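You operate a simulated robot arm through the tools that you are given. There is no shell and no other tool. Be economical: measure what you need, move in short steps, check, and stop when the job is done.

You run a simulated two-armed robot. Do the job below in one go: nothing can be reset, and whatever is moved stays where it is left.

Task
Swap the grey pair in the green bag for the folded white pair.
Fine: lay the grey pair on the bench, put the other in, shut the flap and press it on to its glue.

The check looks at the end state, three seconds after you hand in, the way a careful person would. Anything else that was tipped, shoved, dropped, spilled or broken makes it a failure.

Robot
Two 7-joint arms with fingered hands on one trunk, on a base that drives. Base frame: it is fixed to the floor where the robot stands at the start and does not move with it; the origin is under the middle of the robot, x ahead of it, y to its left, z up; the surface under the hand at the start is at about z = 0.85. Readings come in m, degrees, newtons and seconds.
The left shoulder is at the start at [0.022, 0.124, 1.448], the right one opposite. With the tool pointing down near the work surface each hand reaches from about 0.1 to 0.7 m from the robot's upright axis, wherever it stands, measured 20 degrees to its own side. Places, roughly: folded grey pair (11x6x4 cm) [0.5, -0.1, 0.9]; green bag [0.5, -0.1, 0.9]; green bag flap [0.6, -0.1, 1]; packing bench [0.7, -0.2, 0.8]. Payload 3.6 kg a hand.
The tool frame of a hand sits at the grasp point between the pads (the TCP): z along the fingers, y along the line on which they close. The tips reach 0.034 m beyond it. Largest opening 0.116 m; the body of the gripper starts 0.04 m behind the TCP. The gripper is a hand of 5 fingers: y runs from the thumb to the fingers, the wrist lies at [-0.016, -0.16, -0.164] in the tool frame.
Orientation is that of the tool frame in the base frame, as a unit quaternion [w, x, y, z]. With the fingers straight down and the wrist toward the robot, the tool's x, y and z point along [0, 1, 0], [1, 0, 0] and [0, 0, -1] of the base frame.

Tools
- The arms move only by the tool drive_tool. It takes "left_moves", "right_moves" or both (then of equal length, played together; a hand with none holds still); each is one flat list of numbers, 6 for each row, row after row: the shift along the base's x, y, z in m, then the turn, a rotation vector about the base's x, y, z in degrees. In form: [tx, ty, tz, rx, ry, rz, tx, ty, tz, rx, ry, rz, ...]. A call has 1 to 12 rows; each row shifts and turns the commanded pose from where the row before left it. Rows are played at 5 a second. More than 0.05 m and 8.6 degrees between two rows, and nothing of the call is played. A pose out of reach is approached as far as the arm can. The call stops where the force on the tool passes 40 N (or 10 N more than at its start, if that is more) or the arm is blocked; 0.2 s more then pass. In this call time passes only in rows, and 0.2 s behind the last. The reply holds the time, the measured pose of the TCP, the force on the tool along the base axes, the opening and the grip force, in the units named above and with some noise, with the torque about the TCP (base axes, N m) and any sound that the robot's microphone picked up, and new pictures: "pictures" is both (left out), scene, wrist or none (wrist: the cameras of the hands that moved).
- Cameras (640 x 400 px; columns grow to the right, rows downward): "scene" is now at [0.0799, -0.0424, 1.6007]; the picture's right is [-0.54, -0.84, -0.00], its down [-0.63, 0.40, -0.67] and it looks along [0.56, -0.36, -0.75] (base axes); focal length 266 px, centre (320, 200). "left" rides on the left gripper at [-0.069, -0.134, -0.11] in its tool frame; the picture's right is [-0.77, -0.19, 0.61], its down [0.59, -0.58, 0.56] and it looks along [0.25, 0.80, 0.55] (tool axes); focal length 256 px, centre (320, 200). "right" rides on the right gripper at [0.069, -0.134, -0.11] in its tool frame; the picture's right is [-0.77, 0.19, -0.61], its down [-0.59, -0.58, 0.56] and it looks along [-0.25, 0.79, 0.55] (tool axes); focal length 256 px, centre (320, 200). There is no depth. A picture from a camera that has moved, and an enlarged one, comes with that camera's place and axes in the base frame and with its lens.
- slide_trunk(by): slides the trunk up (or, below 0, down) by that many m; the arms and the scene camera ride with it, the base frame stays. It gives what a move gives, with no picture.
- drive_base(legs): drives the robot by 1 to 6 legs, each [ahead, turn to the left] in m and degrees, along the robot's own axes; the way and the turn of a leg run together, so that a leg with both is an arc; at most 1.5 m and 180 degrees a leg. The arms and the cameras ride along, it lands a little off, and it stops where it bumps. It gives what a move gives, and a new picture of the scene camera.
- finger_targets(index, middle, ring, little, thumb_bend, thumb_turn, hand): sets how far each is bent, from 0 (flat) to 1 (curled in); at 0.3 the hand is open as for a grip, at 0.7 the pads meet at the TCP. One left out holds its place. A second passes; each finger stops where it meets its share of the squeeze, and holds until it gets a number again. It is the only way to open and close the hand. It gives what a move gives, with no picture; readings hold the bend of each and the force on index, middle, ring, little, thumb and palm. thumb_turn goes from beside the hand (0) to across from the fingers (1), as for a grip.
- head_to(pan, tilt): turns the head with the scene camera to pan (to the left, within 86 degrees either way) and tilt (down, from -29 to 69), counted from straight ahead of the robot. It gives what a move gives, and a new picture of the scene camera.
- close_up(camera, box): a new picture of the part [left, top, right, bottom] of that camera's present view, enlarged. It takes no simulated time.
- finish_job(): hands the job in; it is judged then, once.

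Go step by step. Nothing tells you exact positions but the pictures and the camera data: compare them with the known pose of the tool, close in by small moves and look again before you grip or let go. The budget is 120 turns and 260 pictures, counting those below and the enlarged ones. Unless the task says otherwise, let go and move clear before handing in, and close with one line.

The tools are called as name(argument=value, ...) on one line, values as JSON. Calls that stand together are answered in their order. drive_tool: Moves the arms, as the interface text tells. Its arguments: {"type":"object","properties":{"left_moves":{"type":"array","items":{"type":"number"}},"right_moves":{"type":"array","items":{"type":"number"}},"pictures":{"type":"string","enum":["both","scene","wrist","none"]}},"required":[]} The other tools are called the same way: slide_trunk (by) slides the trunk up or down; finger_targets (index, middle, ring, little, thumb_bend, thumb_turn, hand) moves the fingers one by one; drive_base (legs) drives the base; head_to (pan, tilt) turns the head that bears the scene camera; close_up (camera, box) takes an enlarged picture of a part of a camera's view; finish_job () hands the job in.

At the start:

```text
time: 0.0
left_eef_pos: [0.5915, -0.0962, 1.3345]
left_orientation: [0.0, 0.707, 0.707, 0.001]
left_contact_force: [-0.2, -0.7, -0.2]
left_wrist_torque: [-0.02, 0.01, 0.01]
left_gripper_width: 0.1158
left_grasp_force: 0.0
left_shape: jaw
left_bend: [0.3, 0.3, 0.3, 0.3, 0.3, 0.97]
left_finger forces: [0.0, 0.1, 0.0, 0.0, 0.1, 0.0]
right_eef_pos: [0.4048, -0.4721, 1.2531]
right_orientation: [-0.001, 0.706, 0.708, 0.0]
right_contact_force: [0.3, 0.1, -0.7]
right_wrist_torque: [0.0, 0.02, 0.02]
right_gripper_width: 0.1162
right_grasp_force: 0.0
right_shape: jaw
right_bend: [0.3, 0.3, 0.3, 0.3, 0.3, 0.97]
right_finger forces: [0.1, 0.0, 0.1, 0.1, 0.0, 0.0]
trunk travel left (down, up): [-0.64, 0.122]
robot x, y, heading: [0.0, -0.0021, -0.2]
head pan, tilt: [-32.5, 48.3]
```

scene: 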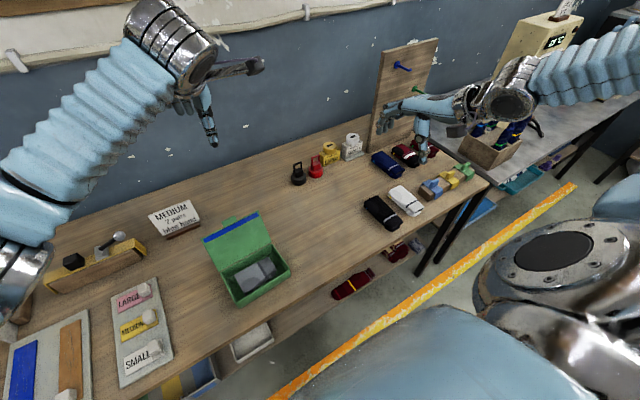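
right: 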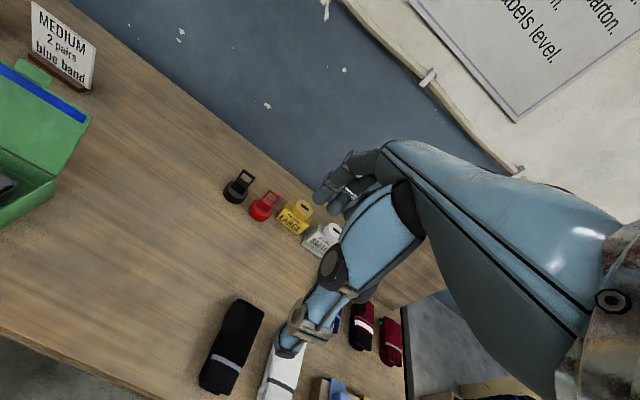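
left: 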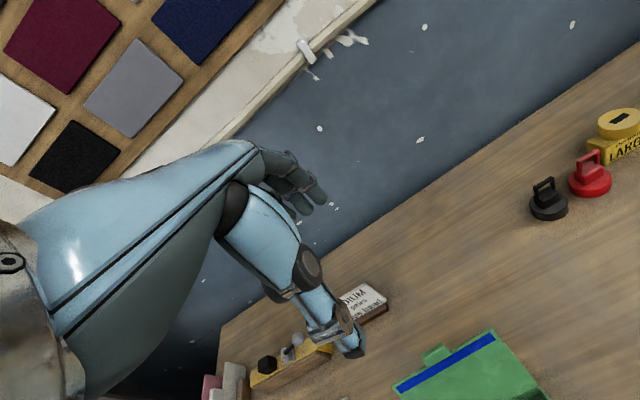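

I see the green bag open with the grey pair in it at about [0.49, -0.06], and the white pair far right at about [0.46, -0.66]. I'll look closer at both first.

close_up(camera="scene", box=[180, 190, 340, 310])

close_up(camera="scene", box=[340, 130, 500, 250])

close_up(camera="scene", box=[100, 180, 260, 300])

```text
3.33 times, centred on (260, 250) of scene
camera zoom: at [0.0799, -0.0424, 1.6007], right [-0.54, -0.84, 0.0], down [-0.63, 0.4, -0.67], along [0.56, -0.36, -0.75], focal length 886 px, centre (520, 33)
```

zoom: 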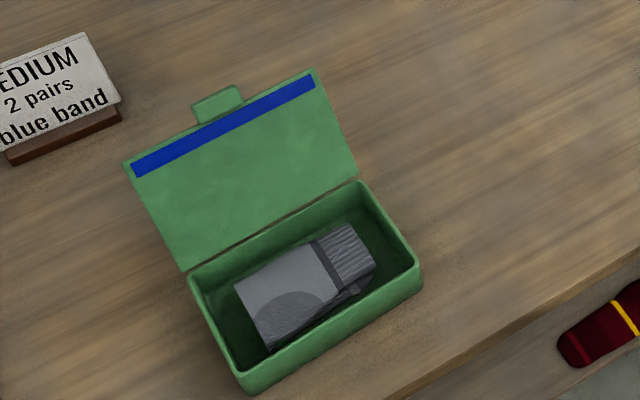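

```text
3.33 times, centred on (420, 190) of scene
camera zoom: at [0.0799, -0.0424, 1.6007], right [-0.54, -0.84, 0.0], down [-0.63, 0.4, -0.67], along [0.56, -0.36, -0.75], focal length 886 px, centre (-13, 233)
```

zoom: 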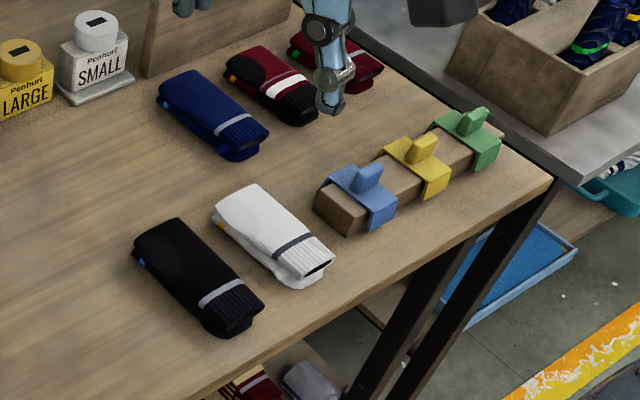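

```text
3.33 times, centred on (180, 240) of scene
camera zoom: at [0.0799, -0.0424, 1.6007], right [-0.54, -0.84, 0.0], down [-0.63, 0.4, -0.67], along [0.56, -0.36, -0.75], focal length 886 px, centre (787, 67)
```

zoom: 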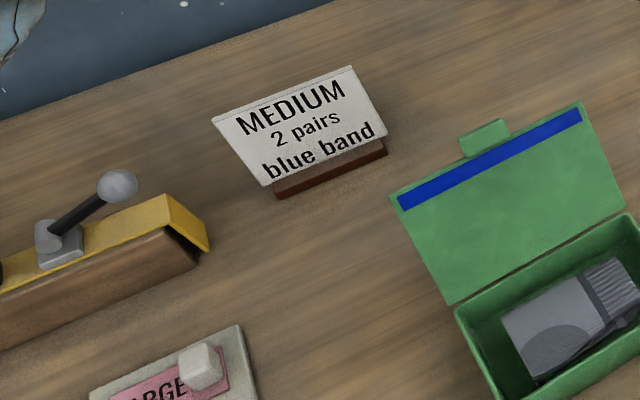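

The bag spans about x 0.425–0.527, y −0.16–0.00, rim z≈0.90, flap leaning back from x≈0.53. I'll move the left hand aside and bring the right hand above the bag.

drive_tool(left_moves=[-0.02, 0.05, 0, 0, 0, 0, -0.02, 0.05, 0, 0, 0, 0, -0.02, 0.05, 0, 0, 0, 0, -0.02, 0.05, 0, 0, 0, 0, -0.02, 0.05, 0, 0, 0, 0, -0.02, 0.05, 0, 0, 0, 0, -0.02, 0.05, 0, 0, 0, 0, 0, 0.04, 0, 0, 0, 0, 0, 0, 0, 0, 0, 0, 0, 0, 0, 0, 0, 0], right_moves=[0, 0, 0, 0, 0, 0, 0, 0, 0, 0, 0, 0, 0.006, 0.049, 0, 0, 0, 0, 0.006, 0.049, 0, 0, 0, 0, 0.006, 0.049, 0, 0, 0, 0, 0.006, 0.049, 0, 0, 0, 0, 0.006, 0.049, 0, 0, 0, 0, 0.006, 0.049, 0, 0, 0, 0, 0.006, 0.049, 0, 0, 0, 0, 0.006, 0.049, 0, 0, 0, 0], pictures="none")

head_to(pan=-10, tilt=58)

```text
refused: row 1 steps farther than a row can; nothing moved
```

```text
time: 0.9
left_eef_pos: [0.5914, -0.0951, 1.3341]
left_orientation: [0.0, 0.707, 0.707, 0.0]
left_contact_force: [-0.6, 0.6, 0.2]
left_wrist_torque: [-0.05, 0.01, 0.01]
left_gripper_width: 0.1158
left_grasp_force: 0.1
left_shape: jaw
left_bend: [0.3, 0.3, 0.3, 0.3, 0.3, 0.97]
left_finger forces: [0.0, 0.1, 0.0, 0.0, 0.0, 0.0]
right_eef_pos: [0.4045, -0.4727, 1.253]
right_orientation: [-0.001, 0.707, 0.707, 0.0]
right_contact_force: [0.8, 1.1, -0.4]
right_wrist_torque: [-0.03, -0.04, -0.05]
right_gripper_width: 0.1157
right_grasp_force: 0.1
right_shape: jaw
right_bend: [0.3, 0.3, 0.3, 0.3, 0.3, 0.97]
right_finger forces: [0.1, 0.0, 0.0, 0.0, 0.0, 0.0]
trunk travel left (down, up): [-0.64, 0.122]
robot x, y, heading: [0.0015, -0.002, -0.3]
head pan, tilt: [-10.0, 58.0]
camera scene: at [0.0814, -0.0123, 1.5882], right [-0.17, -0.98, 0.0], down [-0.83, 0.15, -0.53], along [0.52, -0.09, -0.85], focal length 266 px, centre (320, 200)
```

scene: 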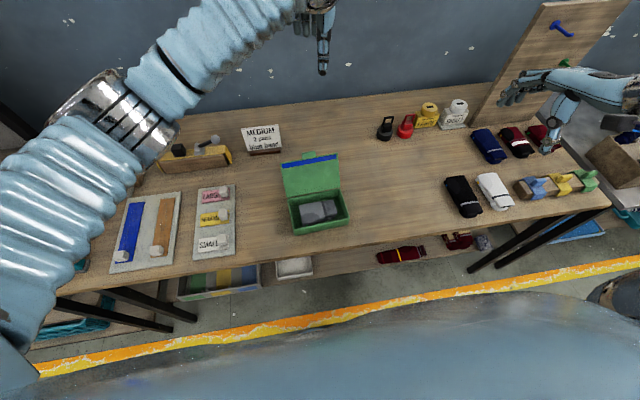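

The scene is clear. The step was slightly too long, so I'll repeat it with smaller rows.

drive_tool(left_moves=[-0.02, 0.045, 0, 0, 0, 0, -0.02, 0.045, 0, 0, 0, 0, -0.02, 0.045, 0, 0, 0, 0, -0.02, 0.045, 0, 0, 0, 0, -0.02, 0.045, 0, 0, 0, 0, -0.02, 0.045, 0, 0, 0, 0, -0.02, 0.045, 0, 0, 0, 0, 0, 0.045, 0, 0, 0, 0, 0, 0.02, 0, 0, 0, 0, 0, 0, 0, 0, 0, 0], right_moves=[0, 0, 0, 0, 0, 0, 0, 0, 0, 0, 0, 0, 0.007, 0.049, 0, 0, 0, 0, 0.007, 0.049, 0, 0, 0, 0, 0.007, 0.049, 0, 0, 0, 0, 0.007, 0.049, 0, 0, 0, 0, 0.007, 0.049, 0, 0, 0, 0, 0.007, 0.049, 0, 0, 0, 0, 0.007, 0.049, 0, 0, 0, 0, 0.007, 0.049, 0, 0, 0, 0])

```text
time: 3.1
left_eef_pos: [0.451, 0.2851, 1.3315]
left_orientation: [0.001, 0.707, 0.707, -0.001]
left_contact_force: [0.6, 0.5, 0.8]
left_wrist_torque: [-0.01, 0.02, 0.0]
left_gripper_width: 0.1159
left_grasp_force: 0.1
left_shape: jaw
left_bend: [0.3, 0.3, 0.3, 0.3, 0.3, 0.97]
left_finger forces: [0.0, 0.0, 0.0, 0.0, 0.0, 0.0]
right_eef_pos: [0.461, -0.0758, 1.2532]
right_orientation: [-0.001, 0.707, 0.707, -0.002]
right_contact_force: [0.3, 0.0, -0.2]
right_wrist_torque: [-0.05, 0.02, -0.03]
right_gripper_width: 0.1157
right_grasp_force: 0.0
right_shape: jaw
right_bend: [0.3, 0.3, 0.3, 0.3, 0.3, 0.97]
right_finger forces: [0.0, 0.0, 0.1, 0.1, 0.0, 0.0]
trunk travel left (down, up): [-0.64, 0.122]
robot x, y, heading: [-0.0018, -0.0005, -0.2]
head pan, tilt: [-10.0, 58.0]
camera scene: at [0.0826, -0.0083, 1.5882], right [-0.17, -0.98, 0.0], down [-0.84, 0.15, -0.53], along [0.52, -0.09, -0.85], focal length 266 px, centre (320, 200)
camera right: at [0.326, -0.0081, 1.3643], right [0.19, -0.77, 0.61], down [-0.58, -0.59, -0.56], along [0.79, -0.25, -0.55], focal length 256 px, centre (320, 200)
camera left: at [0.3183, 0.2182, 1.4425], right [-0.19, -0.77, -0.61], down [-0.58, 0.59, -0.57], along [0.79, 0.25, -0.55], focal length 256 px, centre (320, 200)
```

scene: 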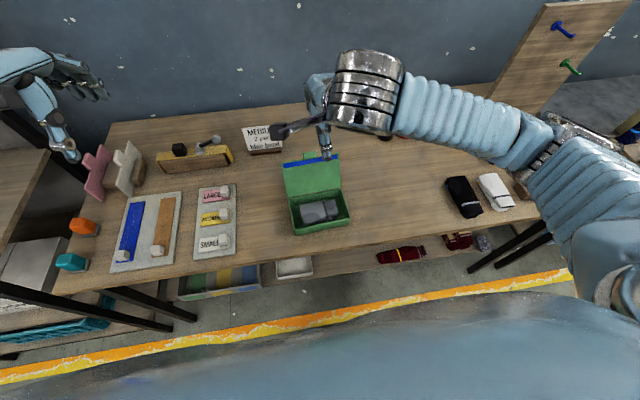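
right: 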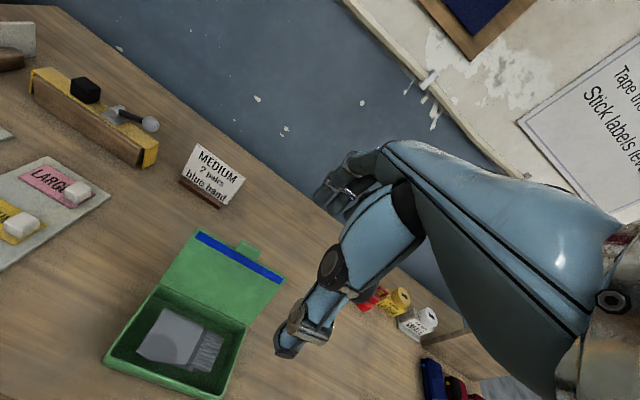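
left: 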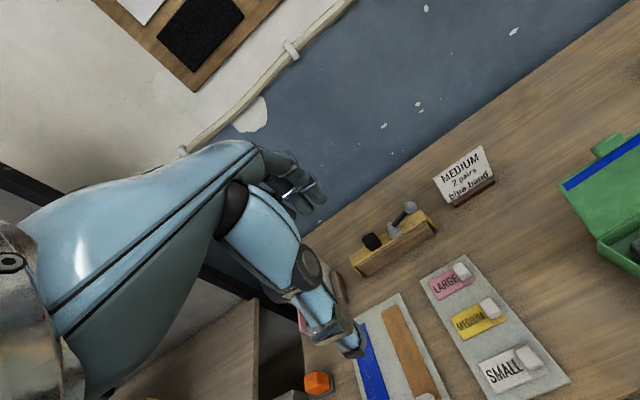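

The right hand is above the bag with the thumb on the near side. I'll take a close-up to measure the gaps around the grey pair.

close_up(camera="scene", box=[275, 145, 363, 240])

close_up(camera="right", box=[90, 220, 300, 400])

```text
4.21 times, centred on (319, 192) of scene
camera zoom: at [0.0826, -0.0083, 1.5882], right [-0.17, -0.98, 0.0], down [-0.84, 0.15, -0.53], along [0.52, -0.09, -0.85], focal length 1120 px, centre (324, 232)
```

zoom: 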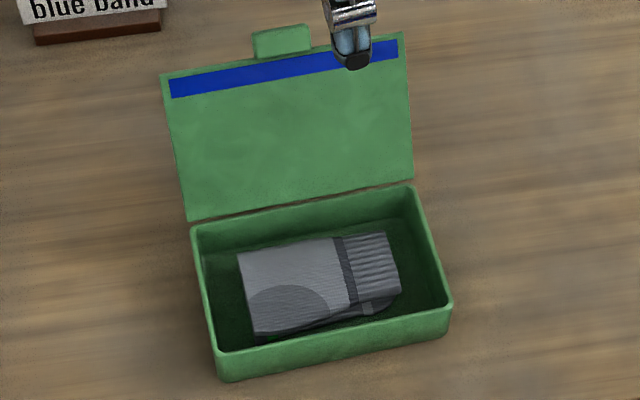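

```text
2.22 times, centred on (195, 310) of right
camera zoom: at [0.326, -0.0081, 1.3643], right [0.19, -0.77, 0.61], down [-0.58, -0.59, -0.56], along [0.79, -0.25, -0.55], focal length 569 px, centre (598, -44)
```

zoom: 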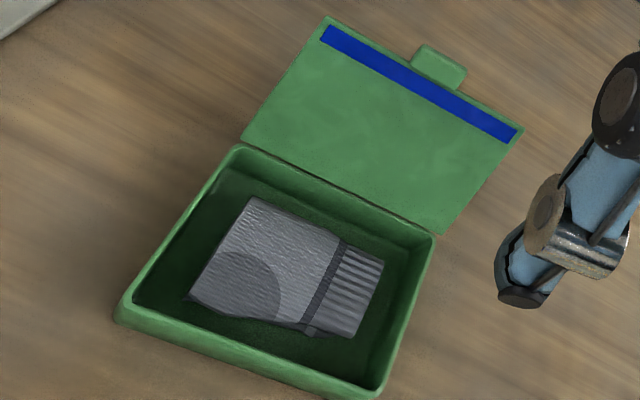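

The grey pair fills x≈0.44–0.505, y≈−0.13 to −0.02 within the bag (inner x ≈0.434–0.523), yawed about 2°. I need a narrow opening for the gaps, so I'll part-close the fingers and check the width.

finger_targets(hand="right", index=0.46, middle=0.46, ring=0.46, little=0.46, thumb_bend=0.46)

drive_tool(right_moves=[0.005, -0.002, -0.045, 0, 0, 1, 0.005, -0.002, -0.045, 0, 0, 0, 0.005, -0.002, -0.045, 0, 0, 0, 0.001, -0.002, -0.045, 0, 0, 0, 0, 0, -0.045, 0, 0, 0])

close_up(camera="left", box=[440, 100, 640, 300])

```text
time: 4.1
left_eef_pos: [0.4501, 0.2831, 1.3338]
left_orientation: [0.0, 0.707, 0.707, 0.0]
left_contact_force: [-0.6, -0.1, -0.2]
left_wrist_torque: [-0.02, -0.03, 0.0]
left_gripper_width: 0.116
left_grasp_force: 0.0
left_shape: jaw
left_bend: [0.3, 0.3, 0.3, 0.3, 0.3, 0.97]
left_finger forces: [0.1, 0.1, 0.1, 0.0, 0.0, 0.1]
right_eef_pos: [0.4577, -0.0775, 1.2543]
right_orientation: [0.0, 0.707, 0.707, 0.0]
right_contact_force: [0.5, 0.3, -0.6]
right_wrist_torque: [0.04, -0.01, -0.01]
right_gripper_width: 0.0717
right_grasp_force: 0.2
right_shape: fingers
right_bend: [0.46, 0.46, 0.46, 0.46, 0.46, 0.97]
right_finger forces: [0.0, 0.0, 0.1, 0.0, 0.0, 0.0]
trunk travel left (down, up): [-0.64, 0.122]
robot x, y, heading: [-0.0009, -0.0012, 0.0]
head pan, tilt: [-10.0, 58.0]
```

```text
time: 5.3
left_eef_pos: [0.4498, 0.2844, 1.3328]
left_orientation: [-0.001, 0.707, 0.707, 0.0]
left_contact_force: [0.2, -0.2, -0.7]
left_wrist_torque: [0.02, 0.0, -0.01]
left_gripper_width: 0.1158
left_grasp_force: 0.0
left_shape: jaw
left_bend: [0.3, 0.3, 0.3, 0.3, 0.3, 0.97]
left_finger forces: [0.0, 0.1, 0.0, 0.1, 0.0, 0.0]
right_eef_pos: [0.4769, -0.0869, 1.0269]
right_orientation: [-0.001, 0.7, 0.715, 0.0]
right_contact_force: [0.2, 0.1, -0.7]
right_wrist_torque: [0.02, 0.01, 0.0]
right_gripper_width: 0.0712
right_grasp_force: 0.1
right_shape: fingers
right_bend: [0.46, 0.46, 0.46, 0.46, 0.46, 0.97]
right_finger forces: [0.0, 0.0, 0.0, 0.0, 0.0, 0.0]
trunk travel left (down, up): [-0.64, 0.122]
robot x, y, heading: [0.0008, 0.0004, -0.3]
head pan, tilt: [-10.0, 58.0]
camera scene: at [0.0809, -0.0108, 1.5882], right [-0.17, -0.98, 0.0], down [-0.84, 0.15, -0.53], along [0.52, -0.09, -0.85], focal length 266 px, centre (320, 200)
camera right: at [0.3414, -0.021, 1.1378], right [0.2, -0.77, 0.61], down [-0.57, -0.6, -0.57], along [0.8, -0.23, -0.55], focal length 256 px, centre (320, 200)
```

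scene: 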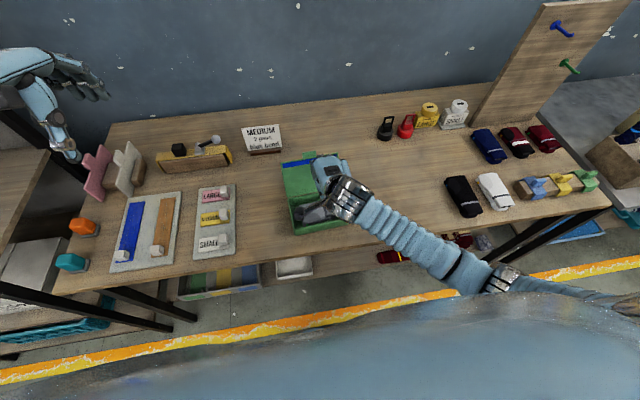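
right: 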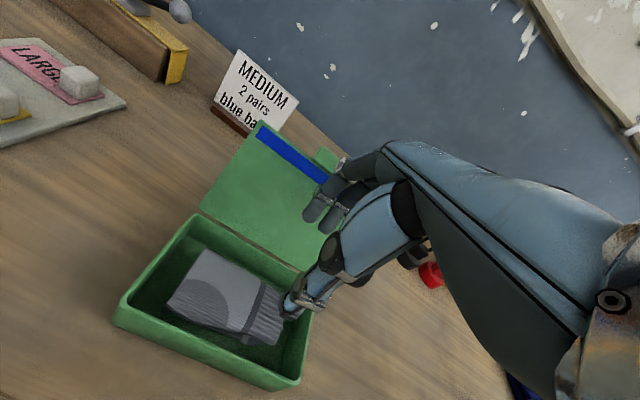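

```text
2.00 times, centred on (540, 200) of left
camera zoom: at [0.317, 0.2155, 1.4431], right [-0.19, -0.77, -0.61], down [-0.58, 0.59, -0.57], along [0.8, 0.25, -0.55], focal length 512 px, centre (-120, 200)
```

zoom: 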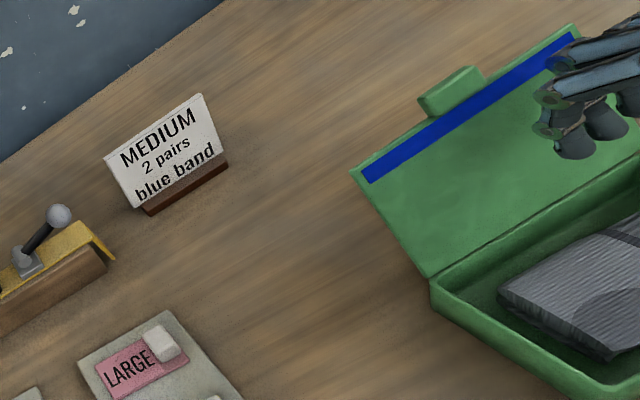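

The right hand hangs above the bag with the fingers behind the pair. I'll turn the left hand so its camera watches from the left side.

drive_tool(left_moves=[0, 0.003, -0.02, 0, 0, -8.2, 0, 0.003, -0.02, 0, 0, -8.2, 0, 0.003, -0.02, 0, 0, -8.2, 0, 0.003, -0.02, 0, 0, -8.2, 0, 0, -0.02, 0, 0, -8.2, 0, 0, -0.02, 0, 0, -8.2, 0, 0, -0.02, 0, 0, -8.2, 0, 0, -0.02, 0, 0, -8.2, 0, 0, -0.02, 0, 0, -8.2, 0, 0, -0.02, 0, 0, -8.2, 0, 0, 0, 0, 0, -8.0], pictures="both")

```text
time: 7.7
left_eef_pos: [0.4512, 0.2965, 1.1329]
left_orientation: [0.0, 1.0, -0.002, -0.001]
left_contact_force: [0.6, 0.2, 0.1]
left_wrist_torque: [-0.02, -0.03, 0.0]
left_gripper_width: 0.116
left_grasp_force: 0.0
left_shape: jaw
left_bend: [0.3, 0.3, 0.3, 0.3, 0.3, 0.97]
left_finger forces: [0.0, 0.1, 0.1, 0.0, 0.1, 0.0]
right_eef_pos: [0.4773, -0.0866, 1.0277]
right_orientation: [-0.002, 0.701, 0.713, 0.0]
right_contact_force: [-1.3, -0.7, 0.1]
right_wrist_torque: [0.0, 0.02, -0.01]
right_gripper_width: 0.0713
right_grasp_force: 0.0
right_shape: fingers
right_bend: [0.46, 0.46, 0.46, 0.46, 0.46, 0.97]
right_finger forces: [0.0, 0.0, 0.0, 0.0, 0.0, 0.1]
trunk travel left (down, up): [-0.64, 0.122]
robot x, y, heading: [0.0012, -0.0012, 0.2]
head pan, tilt: [-10.0, 58.0]
camera scene: at [0.082, -0.0116, 1.5882], right [-0.17, -0.98, 0.0], down [-0.84, 0.15, -0.53], along [0.52, -0.09, -0.85], focal length 266 px, centre (320, 200)
camera left: at [0.3837, 0.4313, 1.2437], right [-0.77, 0.19, -0.61], down [0.59, 0.57, -0.57], along [0.24, -0.8, -0.55], focal length 256 px, centre (320, 200)
```

scene: 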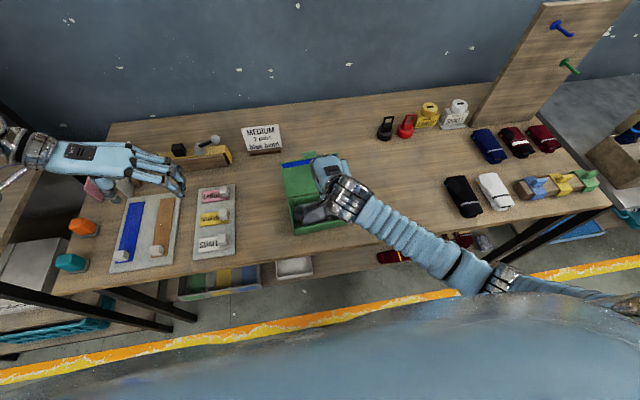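
left: 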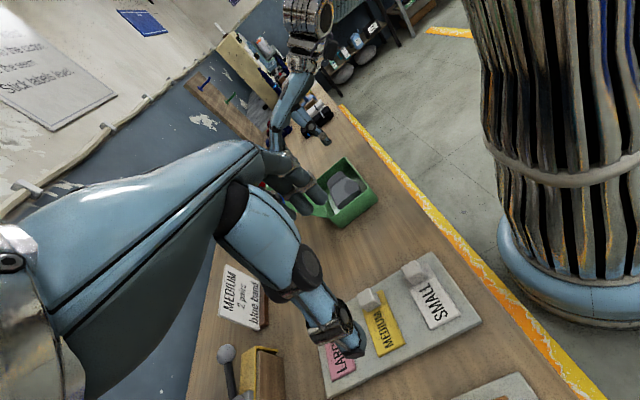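

The left hand's own fingers hide the flap; I'll yaw it 17° back so the bag moves right in its view.

drive_tool(left_moves=[-0.02, 0, 0, 0, 0, 8.5, -0.02, 0, 0, 0, 0, 8.5, -0.02, 0, 0, 0, 0, 5], pictures="none")

close_up(camera="left", box=[240, 60, 480, 260])

```text
time: 8.5
left_eef_pos: [0.3894, 0.2979, 1.1343]
left_orientation: [0.001, 0.982, 0.191, 0.0]
left_contact_force: [0.7, 0.0, 0.6]
left_wrist_torque: [0.02, 0.04, 0.03]
left_gripper_width: 0.116
left_grasp_force: 0.0
left_shape: jaw
left_bend: [0.3, 0.3, 0.3, 0.3, 0.3, 0.97]
left_finger forces: [0.0, 0.0, 0.0, 0.0, 0.1, 0.0]
right_eef_pos: [0.4773, -0.0857, 1.0277]
right_orientation: [-0.001, 0.7, 0.714, 0.0]
right_contact_force: [-0.5, -0.3, 1.8]
right_wrist_torque: [-0.02, -0.01, 0.01]
right_gripper_width: 0.0714
right_grasp_force: 0.1
right_shape: fingers
right_bend: [0.46, 0.46, 0.46, 0.46, 0.46, 0.97]
right_finger forces: [0.0, 0.0, 0.1, 0.0, 0.0, 0.1]
trunk travel left (down, up): [-0.64, 0.122]
robot x, y, heading: [-0.001, -0.0008, 0.3]
head pan, tilt: [-10.0, 58.0]
```

```text
2.00 times, centred on (360, 160) of left
camera zoom: at [0.2764, 0.3974, 1.2438], right [-0.78, -0.12, -0.61], down [0.33, 0.76, -0.57], along [0.53, -0.64, -0.55], focal length 512 px, centre (240, 280)
```

zoom: 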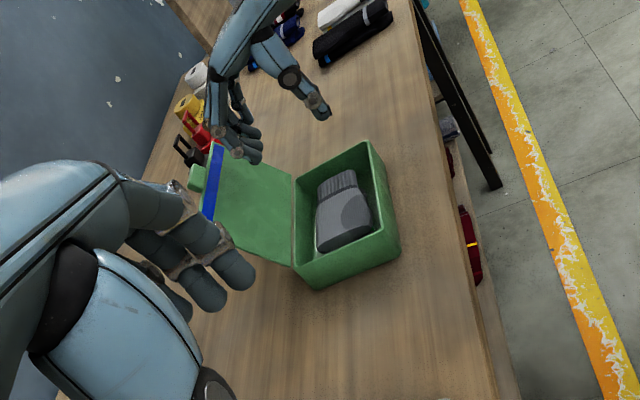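

The side view shows the thumb at x≈0.437 and fingers at x≈0.516. I'll narrow slightly, shift toward the cuff end, and lower to just above the rim for a check.

finger_targets(hand="right", index=0.475, middle=0.475, ring=0.475, little=0.475, thumb_bend=0.485)

drive_tool(right_moves=[0.001, -0.008, -0.04, 0, 0, 0, 0, 0, -0.04, 0, 0, 0, 0, 0, -0.005, 0, 0, 0], pictures="wrist")

close_up(camera="left", box=[300, 100, 460, 220])

close_up(camera="scene", box=[275, 145, 363, 240])

```text
time: 9.5
left_eef_pos: [0.3906, 0.2987, 1.1341]
left_orientation: [0.0, 0.982, 0.191, 0.0]
left_contact_force: [-0.2, -0.2, 0.3]
left_wrist_torque: [0.01, -0.02, 0.01]
left_gripper_width: 0.1158
left_grasp_force: 0.0
left_shape: jaw
left_bend: [0.3, 0.3, 0.3, 0.3, 0.3, 0.97]
left_finger forces: [0.1, 0.1, 0.1, 0.1, 0.0, 0.0]
right_eef_pos: [0.4779, -0.0866, 1.0285]
right_orientation: [0.0, 0.701, 0.713, 0.0]
right_contact_force: [0.4, 0.3, -0.4]
right_wrist_torque: [-0.03, 0.01, -0.05]
right_gripper_width: 0.0672
right_grasp_force: 0.0
right_shape: fingers
right_bend: [0.47, 0.47, 0.47, 0.47, 0.48, 0.97]
right_finger forces: [0.0, 0.1, 0.1, 0.0, 0.0, 0.1]
trunk travel left (down, up): [-0.64, 0.122]
robot x, y, heading: [-0.0012, 0.0013, 0.1]
head pan, tilt: [-10.0, 58.0]
```

```text
time: 10.3
left_eef_pos: [0.3914, 0.2978, 1.1337]
left_orientation: [0.0, 0.982, 0.191, 0.0]
left_contact_force: [0.4, -0.6, 0.2]
left_wrist_torque: [0.0, 0.02, -0.02]
left_gripper_width: 0.116
left_grasp_force: 0.1
left_shape: jaw
left_bend: [0.3, 0.3, 0.3, 0.3, 0.3, 0.97]
left_finger forces: [0.0, 0.0, 0.0, 0.0, 0.1, 0.0]
right_eef_pos: [0.4754, -0.0941, 0.9427]
right_orientation: [-0.001, 0.701, 0.714, 0.001]
right_contact_force: [-0.6, 0.8, -0.2]
right_wrist_torque: [-0.02, 0.01, -0.01]
right_gripper_width: 0.067
right_grasp_force: 0.1
right_shape: fingers
right_bend: [0.47, 0.47, 0.47, 0.47, 0.48, 0.97]
right_finger forces: [0.0, 0.1, 0.0, 0.0, 0.0, 0.1]
trunk travel left (down, up): [-0.64, 0.122]
robot x, y, heading: [-0.0026, -0.001, 0.2]
head pan, tilt: [-10.0, 58.0]
camera right: at [0.3406, -0.0294, 1.054], right [0.2, -0.77, 0.61], down [-0.57, -0.6, -0.57], along [0.8, -0.23, -0.55], focal length 256 px, centre (320, 200)
```

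right: 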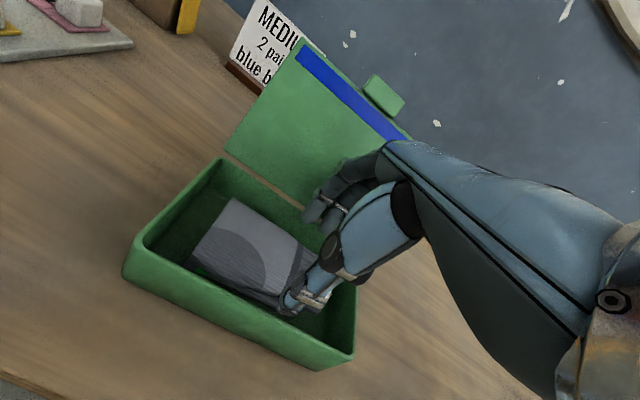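

```text
3.33 times, centred on (380, 160) of left
camera zoom: at [0.2777, 0.3972, 1.2435], right [-0.78, -0.12, -0.61], down [0.33, 0.76, -0.57], along [0.53, -0.64, -0.55], focal length 853 px, centre (120, 333)
```

zoom: 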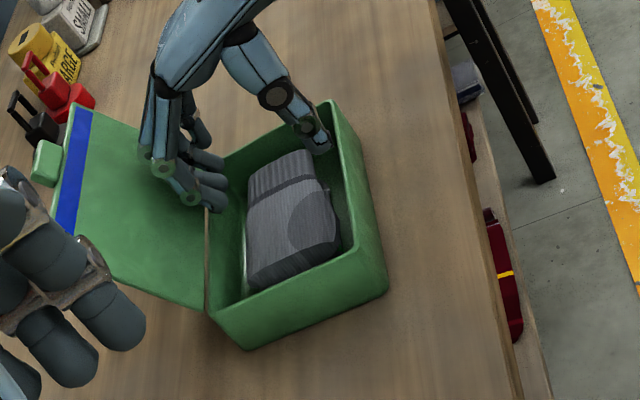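

```text
4.21 times, centred on (319, 192) of scene
camera zoom: at [0.081, -0.0113, 1.5882], right [-0.17, -0.98, 0.0], down [-0.84, 0.15, -0.53], along [0.52, -0.09, -0.85], focal length 1120 px, centre (324, 232)
```

zoom: 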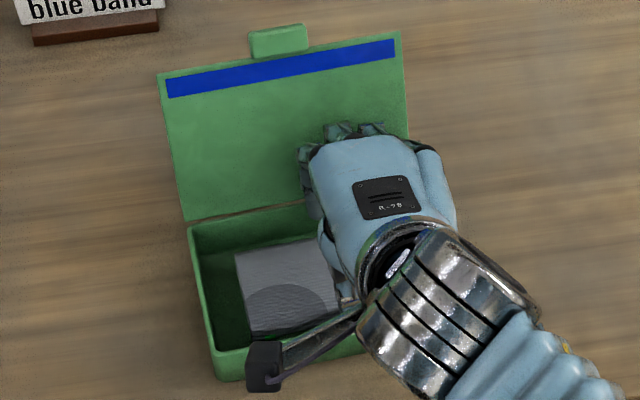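

The thumb (x≈0.442) and fingers (x≈0.515) line up with the gaps. I'll lower into the bag in small steps.

drive_tool(right_moves=[0, 0, -0.012, 0, 0, 0, 0, 0, -0.012, 0, 0, 0, 0, 0, -0.012, 0, 0, 0, 0, 0, -0.012, 0, 0, 0], pictures="wrist")

close_up(camera="left", box=[300, 100, 460, 220])

```text
time: 10.8
left_eef_pos: [0.3905, 0.2975, 1.1341]
left_orientation: [0.0, 0.982, 0.19, 0.001]
left_contact_force: [-0.7, -1.0, -0.6]
left_wrist_torque: [0.0, 0.07, -0.02]
left_gripper_width: 0.1159
left_grasp_force: 0.0
left_shape: jaw
left_bend: [0.3, 0.3, 0.3, 0.3, 0.3, 0.97]
left_finger forces: [0.0, 0.0, 0.0, 0.0, 0.1, 0.0]
right_eef_pos: [0.4825, -0.0933, 0.9352]
right_orientation: [0.006, 0.7, 0.714, 0.013]
right_contact_force: [-6.4, -0.9, 17.2]
right_wrist_torque: [0.03, 0.63, 0.0]
right_gripper_width: 0.0696
right_grasp_force: 9.7
right_shape: fingers
right_bend: [0.47, 0.48, 0.47, 0.47, 0.47, 0.98]
right_finger forces: [0.0, 5.5, 0.0, 0.0, 13.7, 0.0]
trunk travel left (down, up): [-0.64, 0.122]
robot x, y, heading: [0.0003, 0.0028, -0.2]
head pan, tilt: [-10.0, 58.0]
stopped in row 2 (right hand): the force on the tool passed its limit at 50 N (the readings are from after the stop); the commanded pose is now the measured one
camera right: at [0.3455, -0.0293, 1.0428], right [0.19, -0.77, 0.61], down [-0.55, -0.59, -0.59], along [0.81, -0.23, -0.54], focal length 256 px, centre (320, 200)
```

right: 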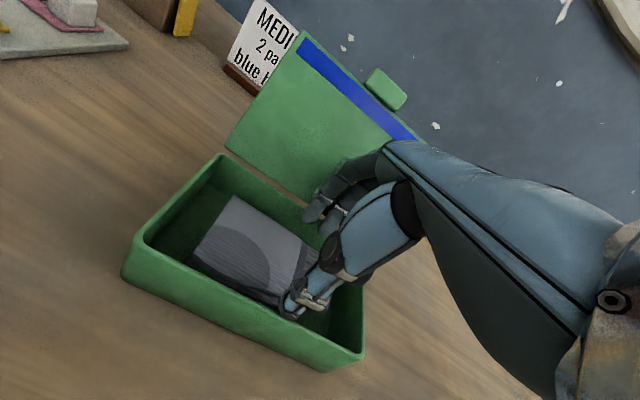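

```text
3.33 times, centred on (380, 160) of left
camera zoom: at [0.2777, 0.3969, 1.2437], right [-0.78, -0.11, -0.61], down [0.33, 0.76, -0.57], along [0.53, -0.65, -0.55], focal length 853 px, centre (120, 333)
```

zoom: 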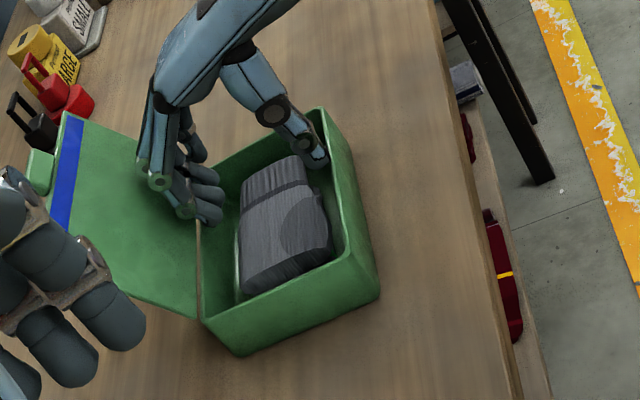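

The middle finger hit the back rim and nudged the bag; the fingers are thicker than the gap I allowed. I'll back up and re-measure.

drive_tool(right_moves=[0, 0, 0.03, 0, 0, 0, -0.03, -0.03, 0.045, 0, 0, 0, 0, -0.045, 0.02, 0, 0, 0, 0, -0.049, 0, 0, 0, 0, 0, -0.049, 0, 0, 0, 0], pictures="none")

close_up(camera="left", box=[300, 100, 460, 220])

close_up(camera="scene", box=[275, 145, 363, 240])

```text
refused: row 2 steps farther than a row can; nothing moved
```

```text
3.33 times, centred on (380, 160) of left
camera zoom: at [0.2777, 0.3969, 1.2437], right [-0.78, -0.11, -0.61], down [0.33, 0.76, -0.57], along [0.53, -0.65, -0.55], focal length 853 px, centre (120, 333)
```

zoom: 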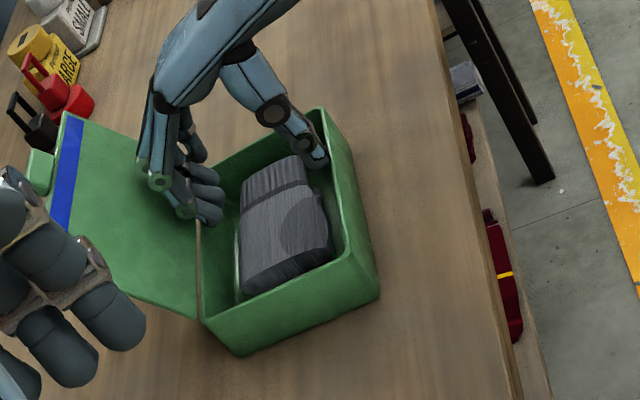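

```text
4.21 times, centred on (319, 192) of scene
camera zoom: at [0.08, -0.0112, 1.5883], right [-0.18, -0.98, 0.0], down [-0.83, 0.15, -0.53], along [0.52, -0.09, -0.85], focal length 1120 px, centre (324, 232)
```

zoom: 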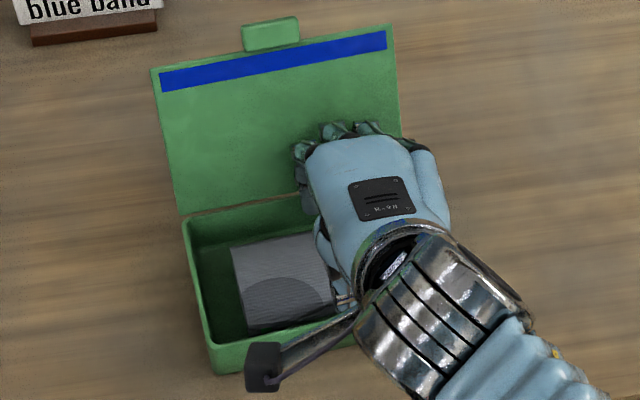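

The thumb fits but the fingers don't across the short way; gripping lengthwise has about 22 mm gaps each end. I'll retreat and turn the right hand +90° so it closes along y.

drive_tool(right_moves=[0, 0, 0.02, 0, 0, 0, 0, 0, 0.04, 0, 0, 0, 0, 0, 0.04, 0, 0, 0, 0, 0, 0.04, 0, 0, 0, 0, -0.03, 0.03, 0, 0, 8.5, 0, -0.03, 0, 0, 0, 8.5, 0, -0.03, 0, 0, 0, 8.5, 0, -0.03, 0, 0, 0, 8.5, 0, -0.03, 0, 0, 0, 8.5, 0, -0.03, 0, 0, 0, 8.5, 0, -0.03, 0, 0, 0, 8.5, 0, -0.03, 0, 0, 0, 8.5], pictures="none")

drive_tool(right_moves=[0, 0, 0, 0, 0, 8.5, 0, 0, 0, 0, 0, 8.5, 0, 0, 0, 0, 0, 4], pictures="both")

finger_targets(hand="right", index=0.3, middle=0.3, ring=0.3, little=0.3, thumb_bend=0.3)

close_up(camera="scene", box=[275, 145, 363, 240])

close_up(camera="left", box=[300, 100, 460, 220])

```text
time: 13.4
left_eef_pos: [0.3934, 0.2977, 1.1335]
left_orientation: [-0.001, 0.982, 0.189, 0.0]
left_contact_force: [-0.5, -1.0, 0.5]
left_wrist_torque: [0.02, 0.0, -0.01]
left_gripper_width: 0.1158
left_grasp_force: 0.0
left_shape: jaw
left_bend: [0.3, 0.3, 0.3, 0.3, 0.3, 0.97]
left_finger forces: [0.0, 0.0, 0.1, 0.0, 0.0, 0.0]
right_eef_pos: [0.4847, -0.3347, 1.1047]
right_orientation: [-0.003, 0.181, 0.983, 0.012]
right_contact_force: [0.3, 0.1, 0.0]
right_wrist_torque: [0.04, -0.01, 0.02]
right_gripper_width: 0.0671
right_grasp_force: 0.1
right_shape: fingers
right_bend: [0.47, 0.47, 0.47, 0.47, 0.48, 0.97]
right_finger forces: [0.0, 0.1, 0.0, 0.1, 0.0, 0.0]
trunk travel left (down, up): [-0.64, 0.122]
robot x, y, heading: [0.0021, 0.0001, -0.3]
head pan, tilt: [-10.0, 58.0]
```

```text
time: 14.2
left_eef_pos: [0.3916, 0.2971, 1.1321]
left_orientation: [0.0, 0.982, 0.19, 0.0]
left_contact_force: [-0.2, 0.3, 0.3]
left_wrist_torque: [0.0, 0.03, 0.01]
left_gripper_width: 0.116
left_grasp_force: 0.1
left_shape: jaw
left_bend: [0.3, 0.3, 0.3, 0.3, 0.3, 0.97]
left_finger forces: [0.0, 0.0, 0.0, 0.1, 0.0, 0.0]
right_eef_pos: [0.4836, -0.3349, 1.1025]
right_orientation: [-0.004, -0.002, 1.0, 0.011]
right_contact_force: [-0.9, 0.3, 0.3]
right_wrist_torque: [-0.01, -0.01, 0.01]
right_gripper_width: 0.0673
right_grasp_force: 0.1
right_shape: fingers
right_bend: [0.47, 0.47, 0.47, 0.47, 0.48, 0.97]
right_finger forces: [0.0, 0.0, 0.0, 0.0, 0.0, 0.1]
trunk travel left (down, up): [-0.64, 0.122]
robot x, y, heading: [-0.0003, 0.0, -0.1]
head pan, tilt: [-10.0, 58.0]
camera scene: at [0.0817, -0.0113, 1.5882], right [-0.17, -0.98, 0.0], down [-0.84, 0.15, -0.53], along [0.52, -0.09, -0.85], focal length 266 px, centre (320, 200)
camera right: at [0.4162, -0.4724, 1.2113], right [0.77, 0.18, 0.61], down [0.59, -0.56, -0.58], along [0.24, 0.81, -0.54], focal length 256 px, centre (320, 200)
```

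scene: 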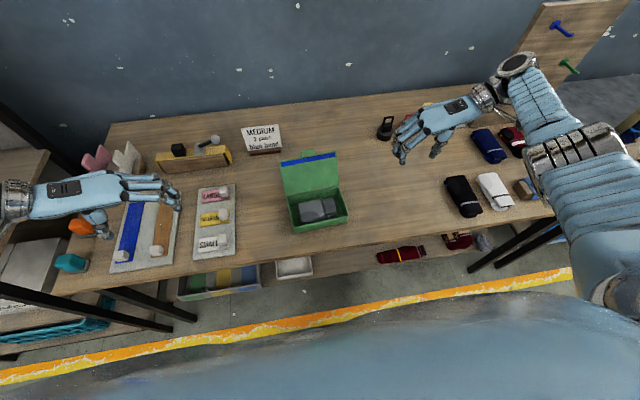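
right: 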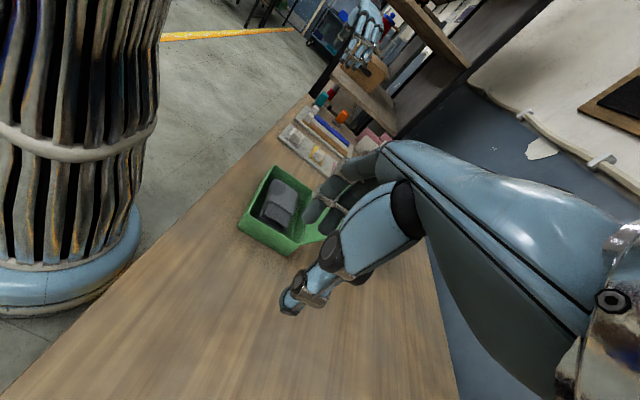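

```text
time: 15.2
left_eef_pos: [0.392, 0.2971, 1.1326]
left_orientation: [-0.001, 0.982, 0.19, 0.0]
left_contact_force: [-0.3, 1.0, 0.0]
left_wrist_torque: [-0.02, 0.0, -0.01]
left_gripper_width: 0.1158
left_grasp_force: 0.2
left_shape: jaw
left_bend: [0.3, 0.3, 0.3, 0.3, 0.3, 0.97]
left_finger forces: [0.1, 0.1, 0.1, 0.0, 0.1, 0.1]
right_eef_pos: [0.4831, -0.3363, 1.1023]
right_orientation: [-0.005, -0.001, 1.0, 0.01]
right_contact_force: [-0.2, 0.0, -0.1]
right_wrist_torque: [-0.03, -0.02, 0.0]
right_gripper_width: 0.1173
right_grasp_force: 0.0
right_shape: fingers
right_bend: [0.3, 0.3, 0.3, 0.3, 0.3, 0.97]
right_finger forces: [0.0, 0.1, 0.0, 0.0, 0.1, 0.0]
trunk travel left (down, up): [-0.64, 0.122]
robot x, y, heading: [-0.0012, -0.0003, -0.3]
head pan, tilt: [-10.0, 58.0]
```

```text
4.21 times, centred on (319, 192) of scene
camera zoom: at [0.0813, -0.0115, 1.5882], right [-0.18, -0.98, 0.0], down [-0.84, 0.15, -0.53], along [0.52, -0.09, -0.85], focal length 1120 px, centre (324, 232)
```

zoom: 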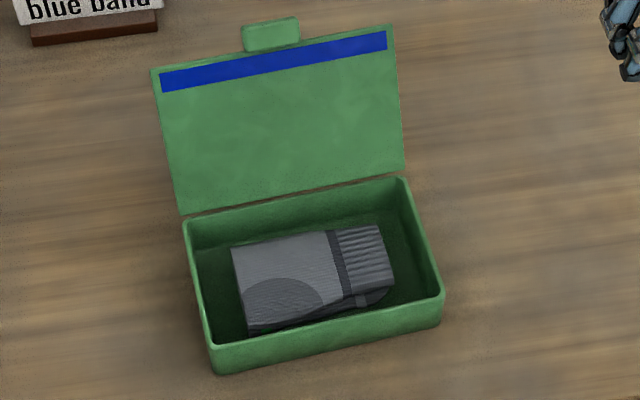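

```text
3.33 times, centred on (380, 160) of left
camera zoom: at [0.2785, 0.3967, 1.2434], right [-0.78, -0.11, -0.61], down [0.33, 0.76, -0.57], along [0.53, -0.65, -0.55], focal length 853 px, centre (120, 333)
```

zoom: 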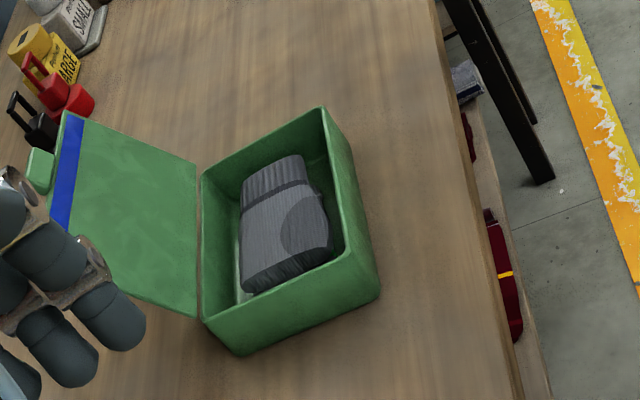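

The bag is now centred at (0.4845, −0.075) yawed 3°, and the pair at (0.4815, −0.0755), with about 23 mm clear at each end. I'll bring the right hand over it, levelled and yawed to match.

drive_tool(right_moves=[0, 0.0434, -0.01, -1.15, -0.57, 3, 0, 0.0434, -0.01, 0, 0, 0, 0, 0.0434, -0.01, 0, 0, 0, 0, 0.0434, -0.01, 0, 0, 0, -0.001, 0.0434, -0.01, 0, 0, 0, -0.001, 0.0434, -0.01, 0, 0, 0, 0, 0, -0.03, 0, 0, 0, 0, 0, -0.02, 0, 0, 0], pictures="both")

close_up(camera="left", box=[280, 80, 440, 200])

close_up(camera="scene", box=[275, 145, 363, 240])

```text
time: 17.0
left_eef_pos: [0.3923, 0.2972, 1.1333]
left_orientation: [0.0, 0.982, 0.19, -0.001]
left_contact_force: [0.1, 0.1, 0.6]
left_wrist_torque: [-0.01, 0.01, 0.01]
left_gripper_width: 0.1159
left_grasp_force: 0.0
left_shape: jaw
left_bend: [0.3, 0.3, 0.3, 0.3, 0.3, 0.97]
left_finger forces: [0.0, 0.0, 0.0, 0.1, 0.0, 0.0]
right_eef_pos: [0.4795, -0.0754, 0.9947]
right_orientation: [0.0, -0.027, 1.0, 0.0]
right_contact_force: [0.9, -0.6, 0.5]
right_wrist_torque: [0.01, -0.02, 0.01]
right_gripper_width: 0.1174
right_grasp_force: 0.1
right_shape: fingers
right_bend: [0.3, 0.3, 0.3, 0.3, 0.3, 0.97]
right_finger forces: [0.0, 0.1, 0.1, 0.0, 0.0, 0.0]
trunk travel left (down, up): [-0.64, 0.122]
robot x, y, heading: [-0.0004, 0.0013, -0.2]
head pan, tilt: [-10.0, 58.0]
camera scene: at [0.0815, -0.0105, 1.5882], right [-0.18, -0.98, 0.0], down [-0.84, 0.15, -0.53], along [0.52, -0.09, -0.85], focal length 266 px, centre (320, 200)
camera right: at [0.4177, -0.2134, 1.1041], right [0.76, 0.23, 0.61], down [0.62, -0.55, -0.56], along [0.2, 0.81, -0.55], focal length 256 px, centre (320, 200)
```

scene: 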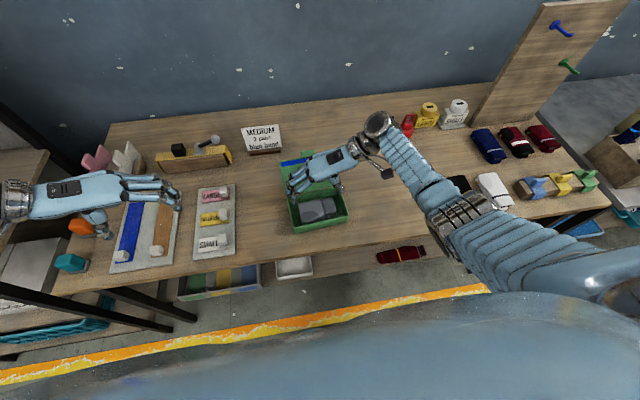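
right: 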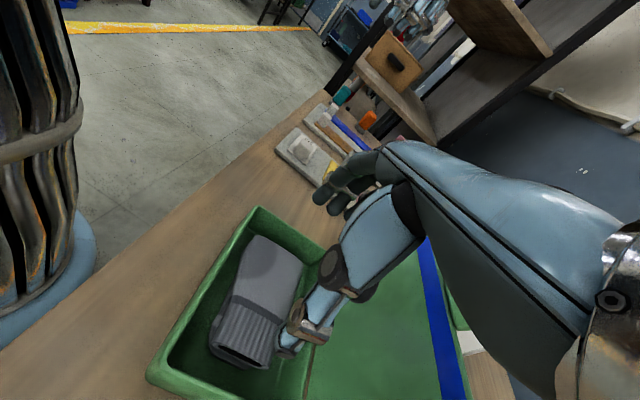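

```text
3.33 times, centred on (360, 140) of left
camera zoom: at [0.2788, 0.3974, 1.2431], right [-0.78, -0.11, -0.61], down [0.33, 0.75, -0.57], along [0.53, -0.65, -0.55], focal length 853 px, centre (187, 400)
```

zoom: 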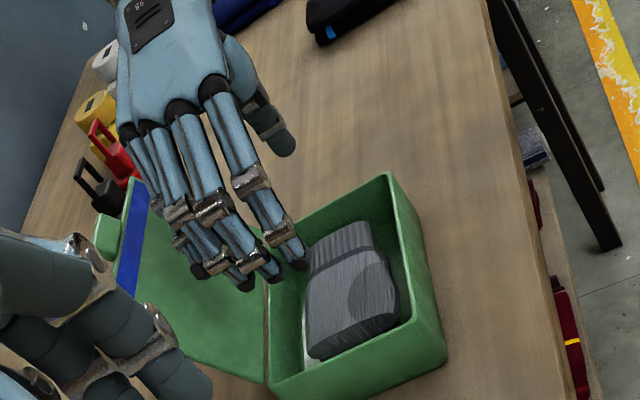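

```text
4.21 times, centred on (319, 192) of scene
camera zoom: at [0.0815, -0.0105, 1.5882], right [-0.18, -0.98, 0.0], down [-0.84, 0.15, -0.53], along [0.52, -0.09, -0.85], focal length 1120 px, centre (324, 232)
```

zoom: 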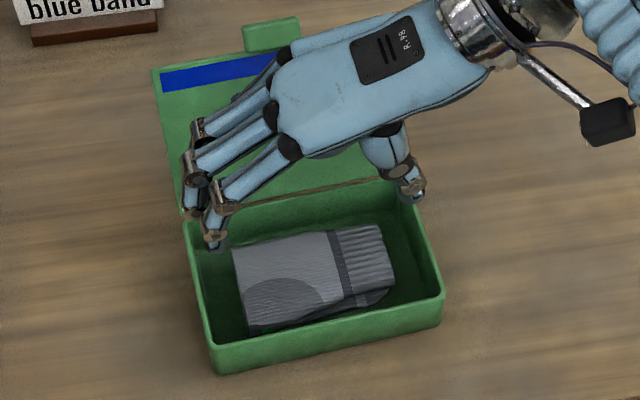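

At this bend the fingers are near vertical (y≈−0.01), the row sitting at x≈0.472–0.532, so I'll shift −0.012 in x to fit them and lower to just above the rim.

drive_tool(right_moves=[-0.011, 0, -0.02, 0, 0, 0, 0, 0, -0.02, 0, 0, 0, 0, 0, -0.02, 0, 0, 0], pictures="wrist")

close_up(camera="left", box=[280, 80, 440, 200])

close_up(camera="scene", box=[275, 145, 363, 240])

```text
time: 17.8
left_eef_pos: [0.3925, 0.2969, 1.1336]
left_orientation: [0.0, 0.982, 0.19, 0.001]
left_contact_force: [-1.3, 0.4, 0.0]
left_wrist_torque: [0.02, 0.02, -0.03]
left_gripper_width: 0.116
left_grasp_force: 0.1
left_shape: jaw
left_bend: [0.3, 0.3, 0.3, 0.3, 0.3, 0.97]
left_finger forces: [0.0, 0.0, 0.0, 0.1, 0.1, 0.0]
right_eef_pos: [0.4676, -0.0759, 0.9341]
right_orientation: [0.001, -0.026, 1.0, -0.001]
right_contact_force: [-0.2, -1.0, -0.8]
right_wrist_torque: [0.01, 0.03, 0.0]
right_gripper_width: 0.1176
right_grasp_force: 0.0
right_shape: fingers
right_bend: [0.3, 0.3, 0.3, 0.3, 0.3, 0.97]
right_finger forces: [0.0, 0.0, 0.0, 0.1, 0.1, 0.0]
trunk travel left (down, up): [-0.64, 0.122]
robot x, y, heading: [-0.0012, -0.0008, -0.1]
head pan, tilt: [-10.0, 58.0]
camera right: at [0.4057, -0.2137, 1.0444], right [0.76, 0.23, 0.61], down [0.62, -0.54, -0.56], along [0.2, 0.81, -0.55], focal length 256 px, centre (320, 200)
```

right: 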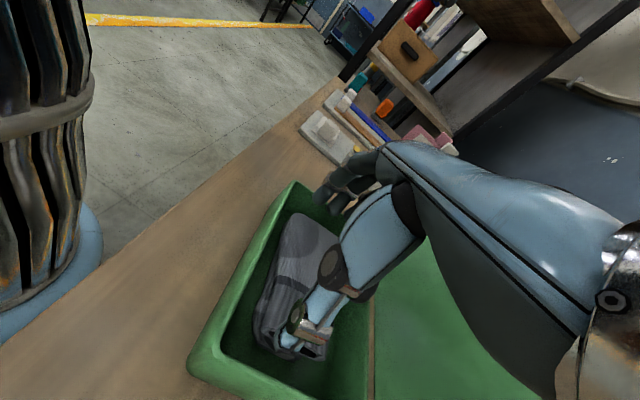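

```text
3.33 times, centred on (360, 140) of left
camera zoom: at [0.2785, 0.397, 1.2433], right [-0.78, -0.11, -0.61], down [0.33, 0.76, -0.57], along [0.53, -0.65, -0.55], focal length 853 px, centre (187, 400)
```

zoom: 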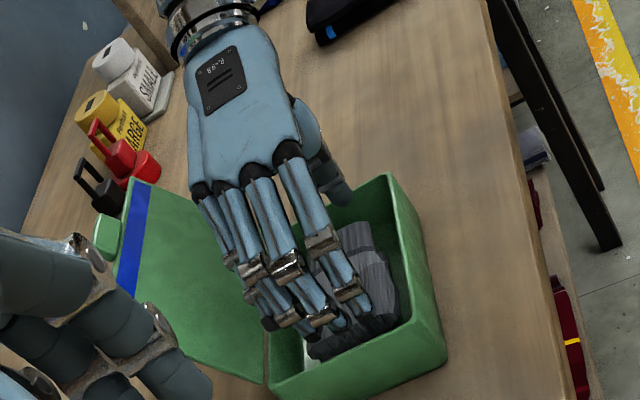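

```text
4.21 times, centred on (319, 192) of scene
camera zoom: at [0.0814, -0.0112, 1.5882], right [-0.17, -0.98, 0.0], down [-0.84, 0.15, -0.53], along [0.52, -0.09, -0.85], focal length 1120 px, centre (324, 232)
```

zoom: 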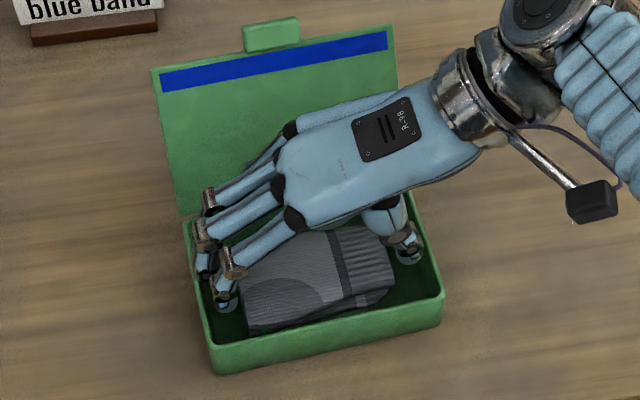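

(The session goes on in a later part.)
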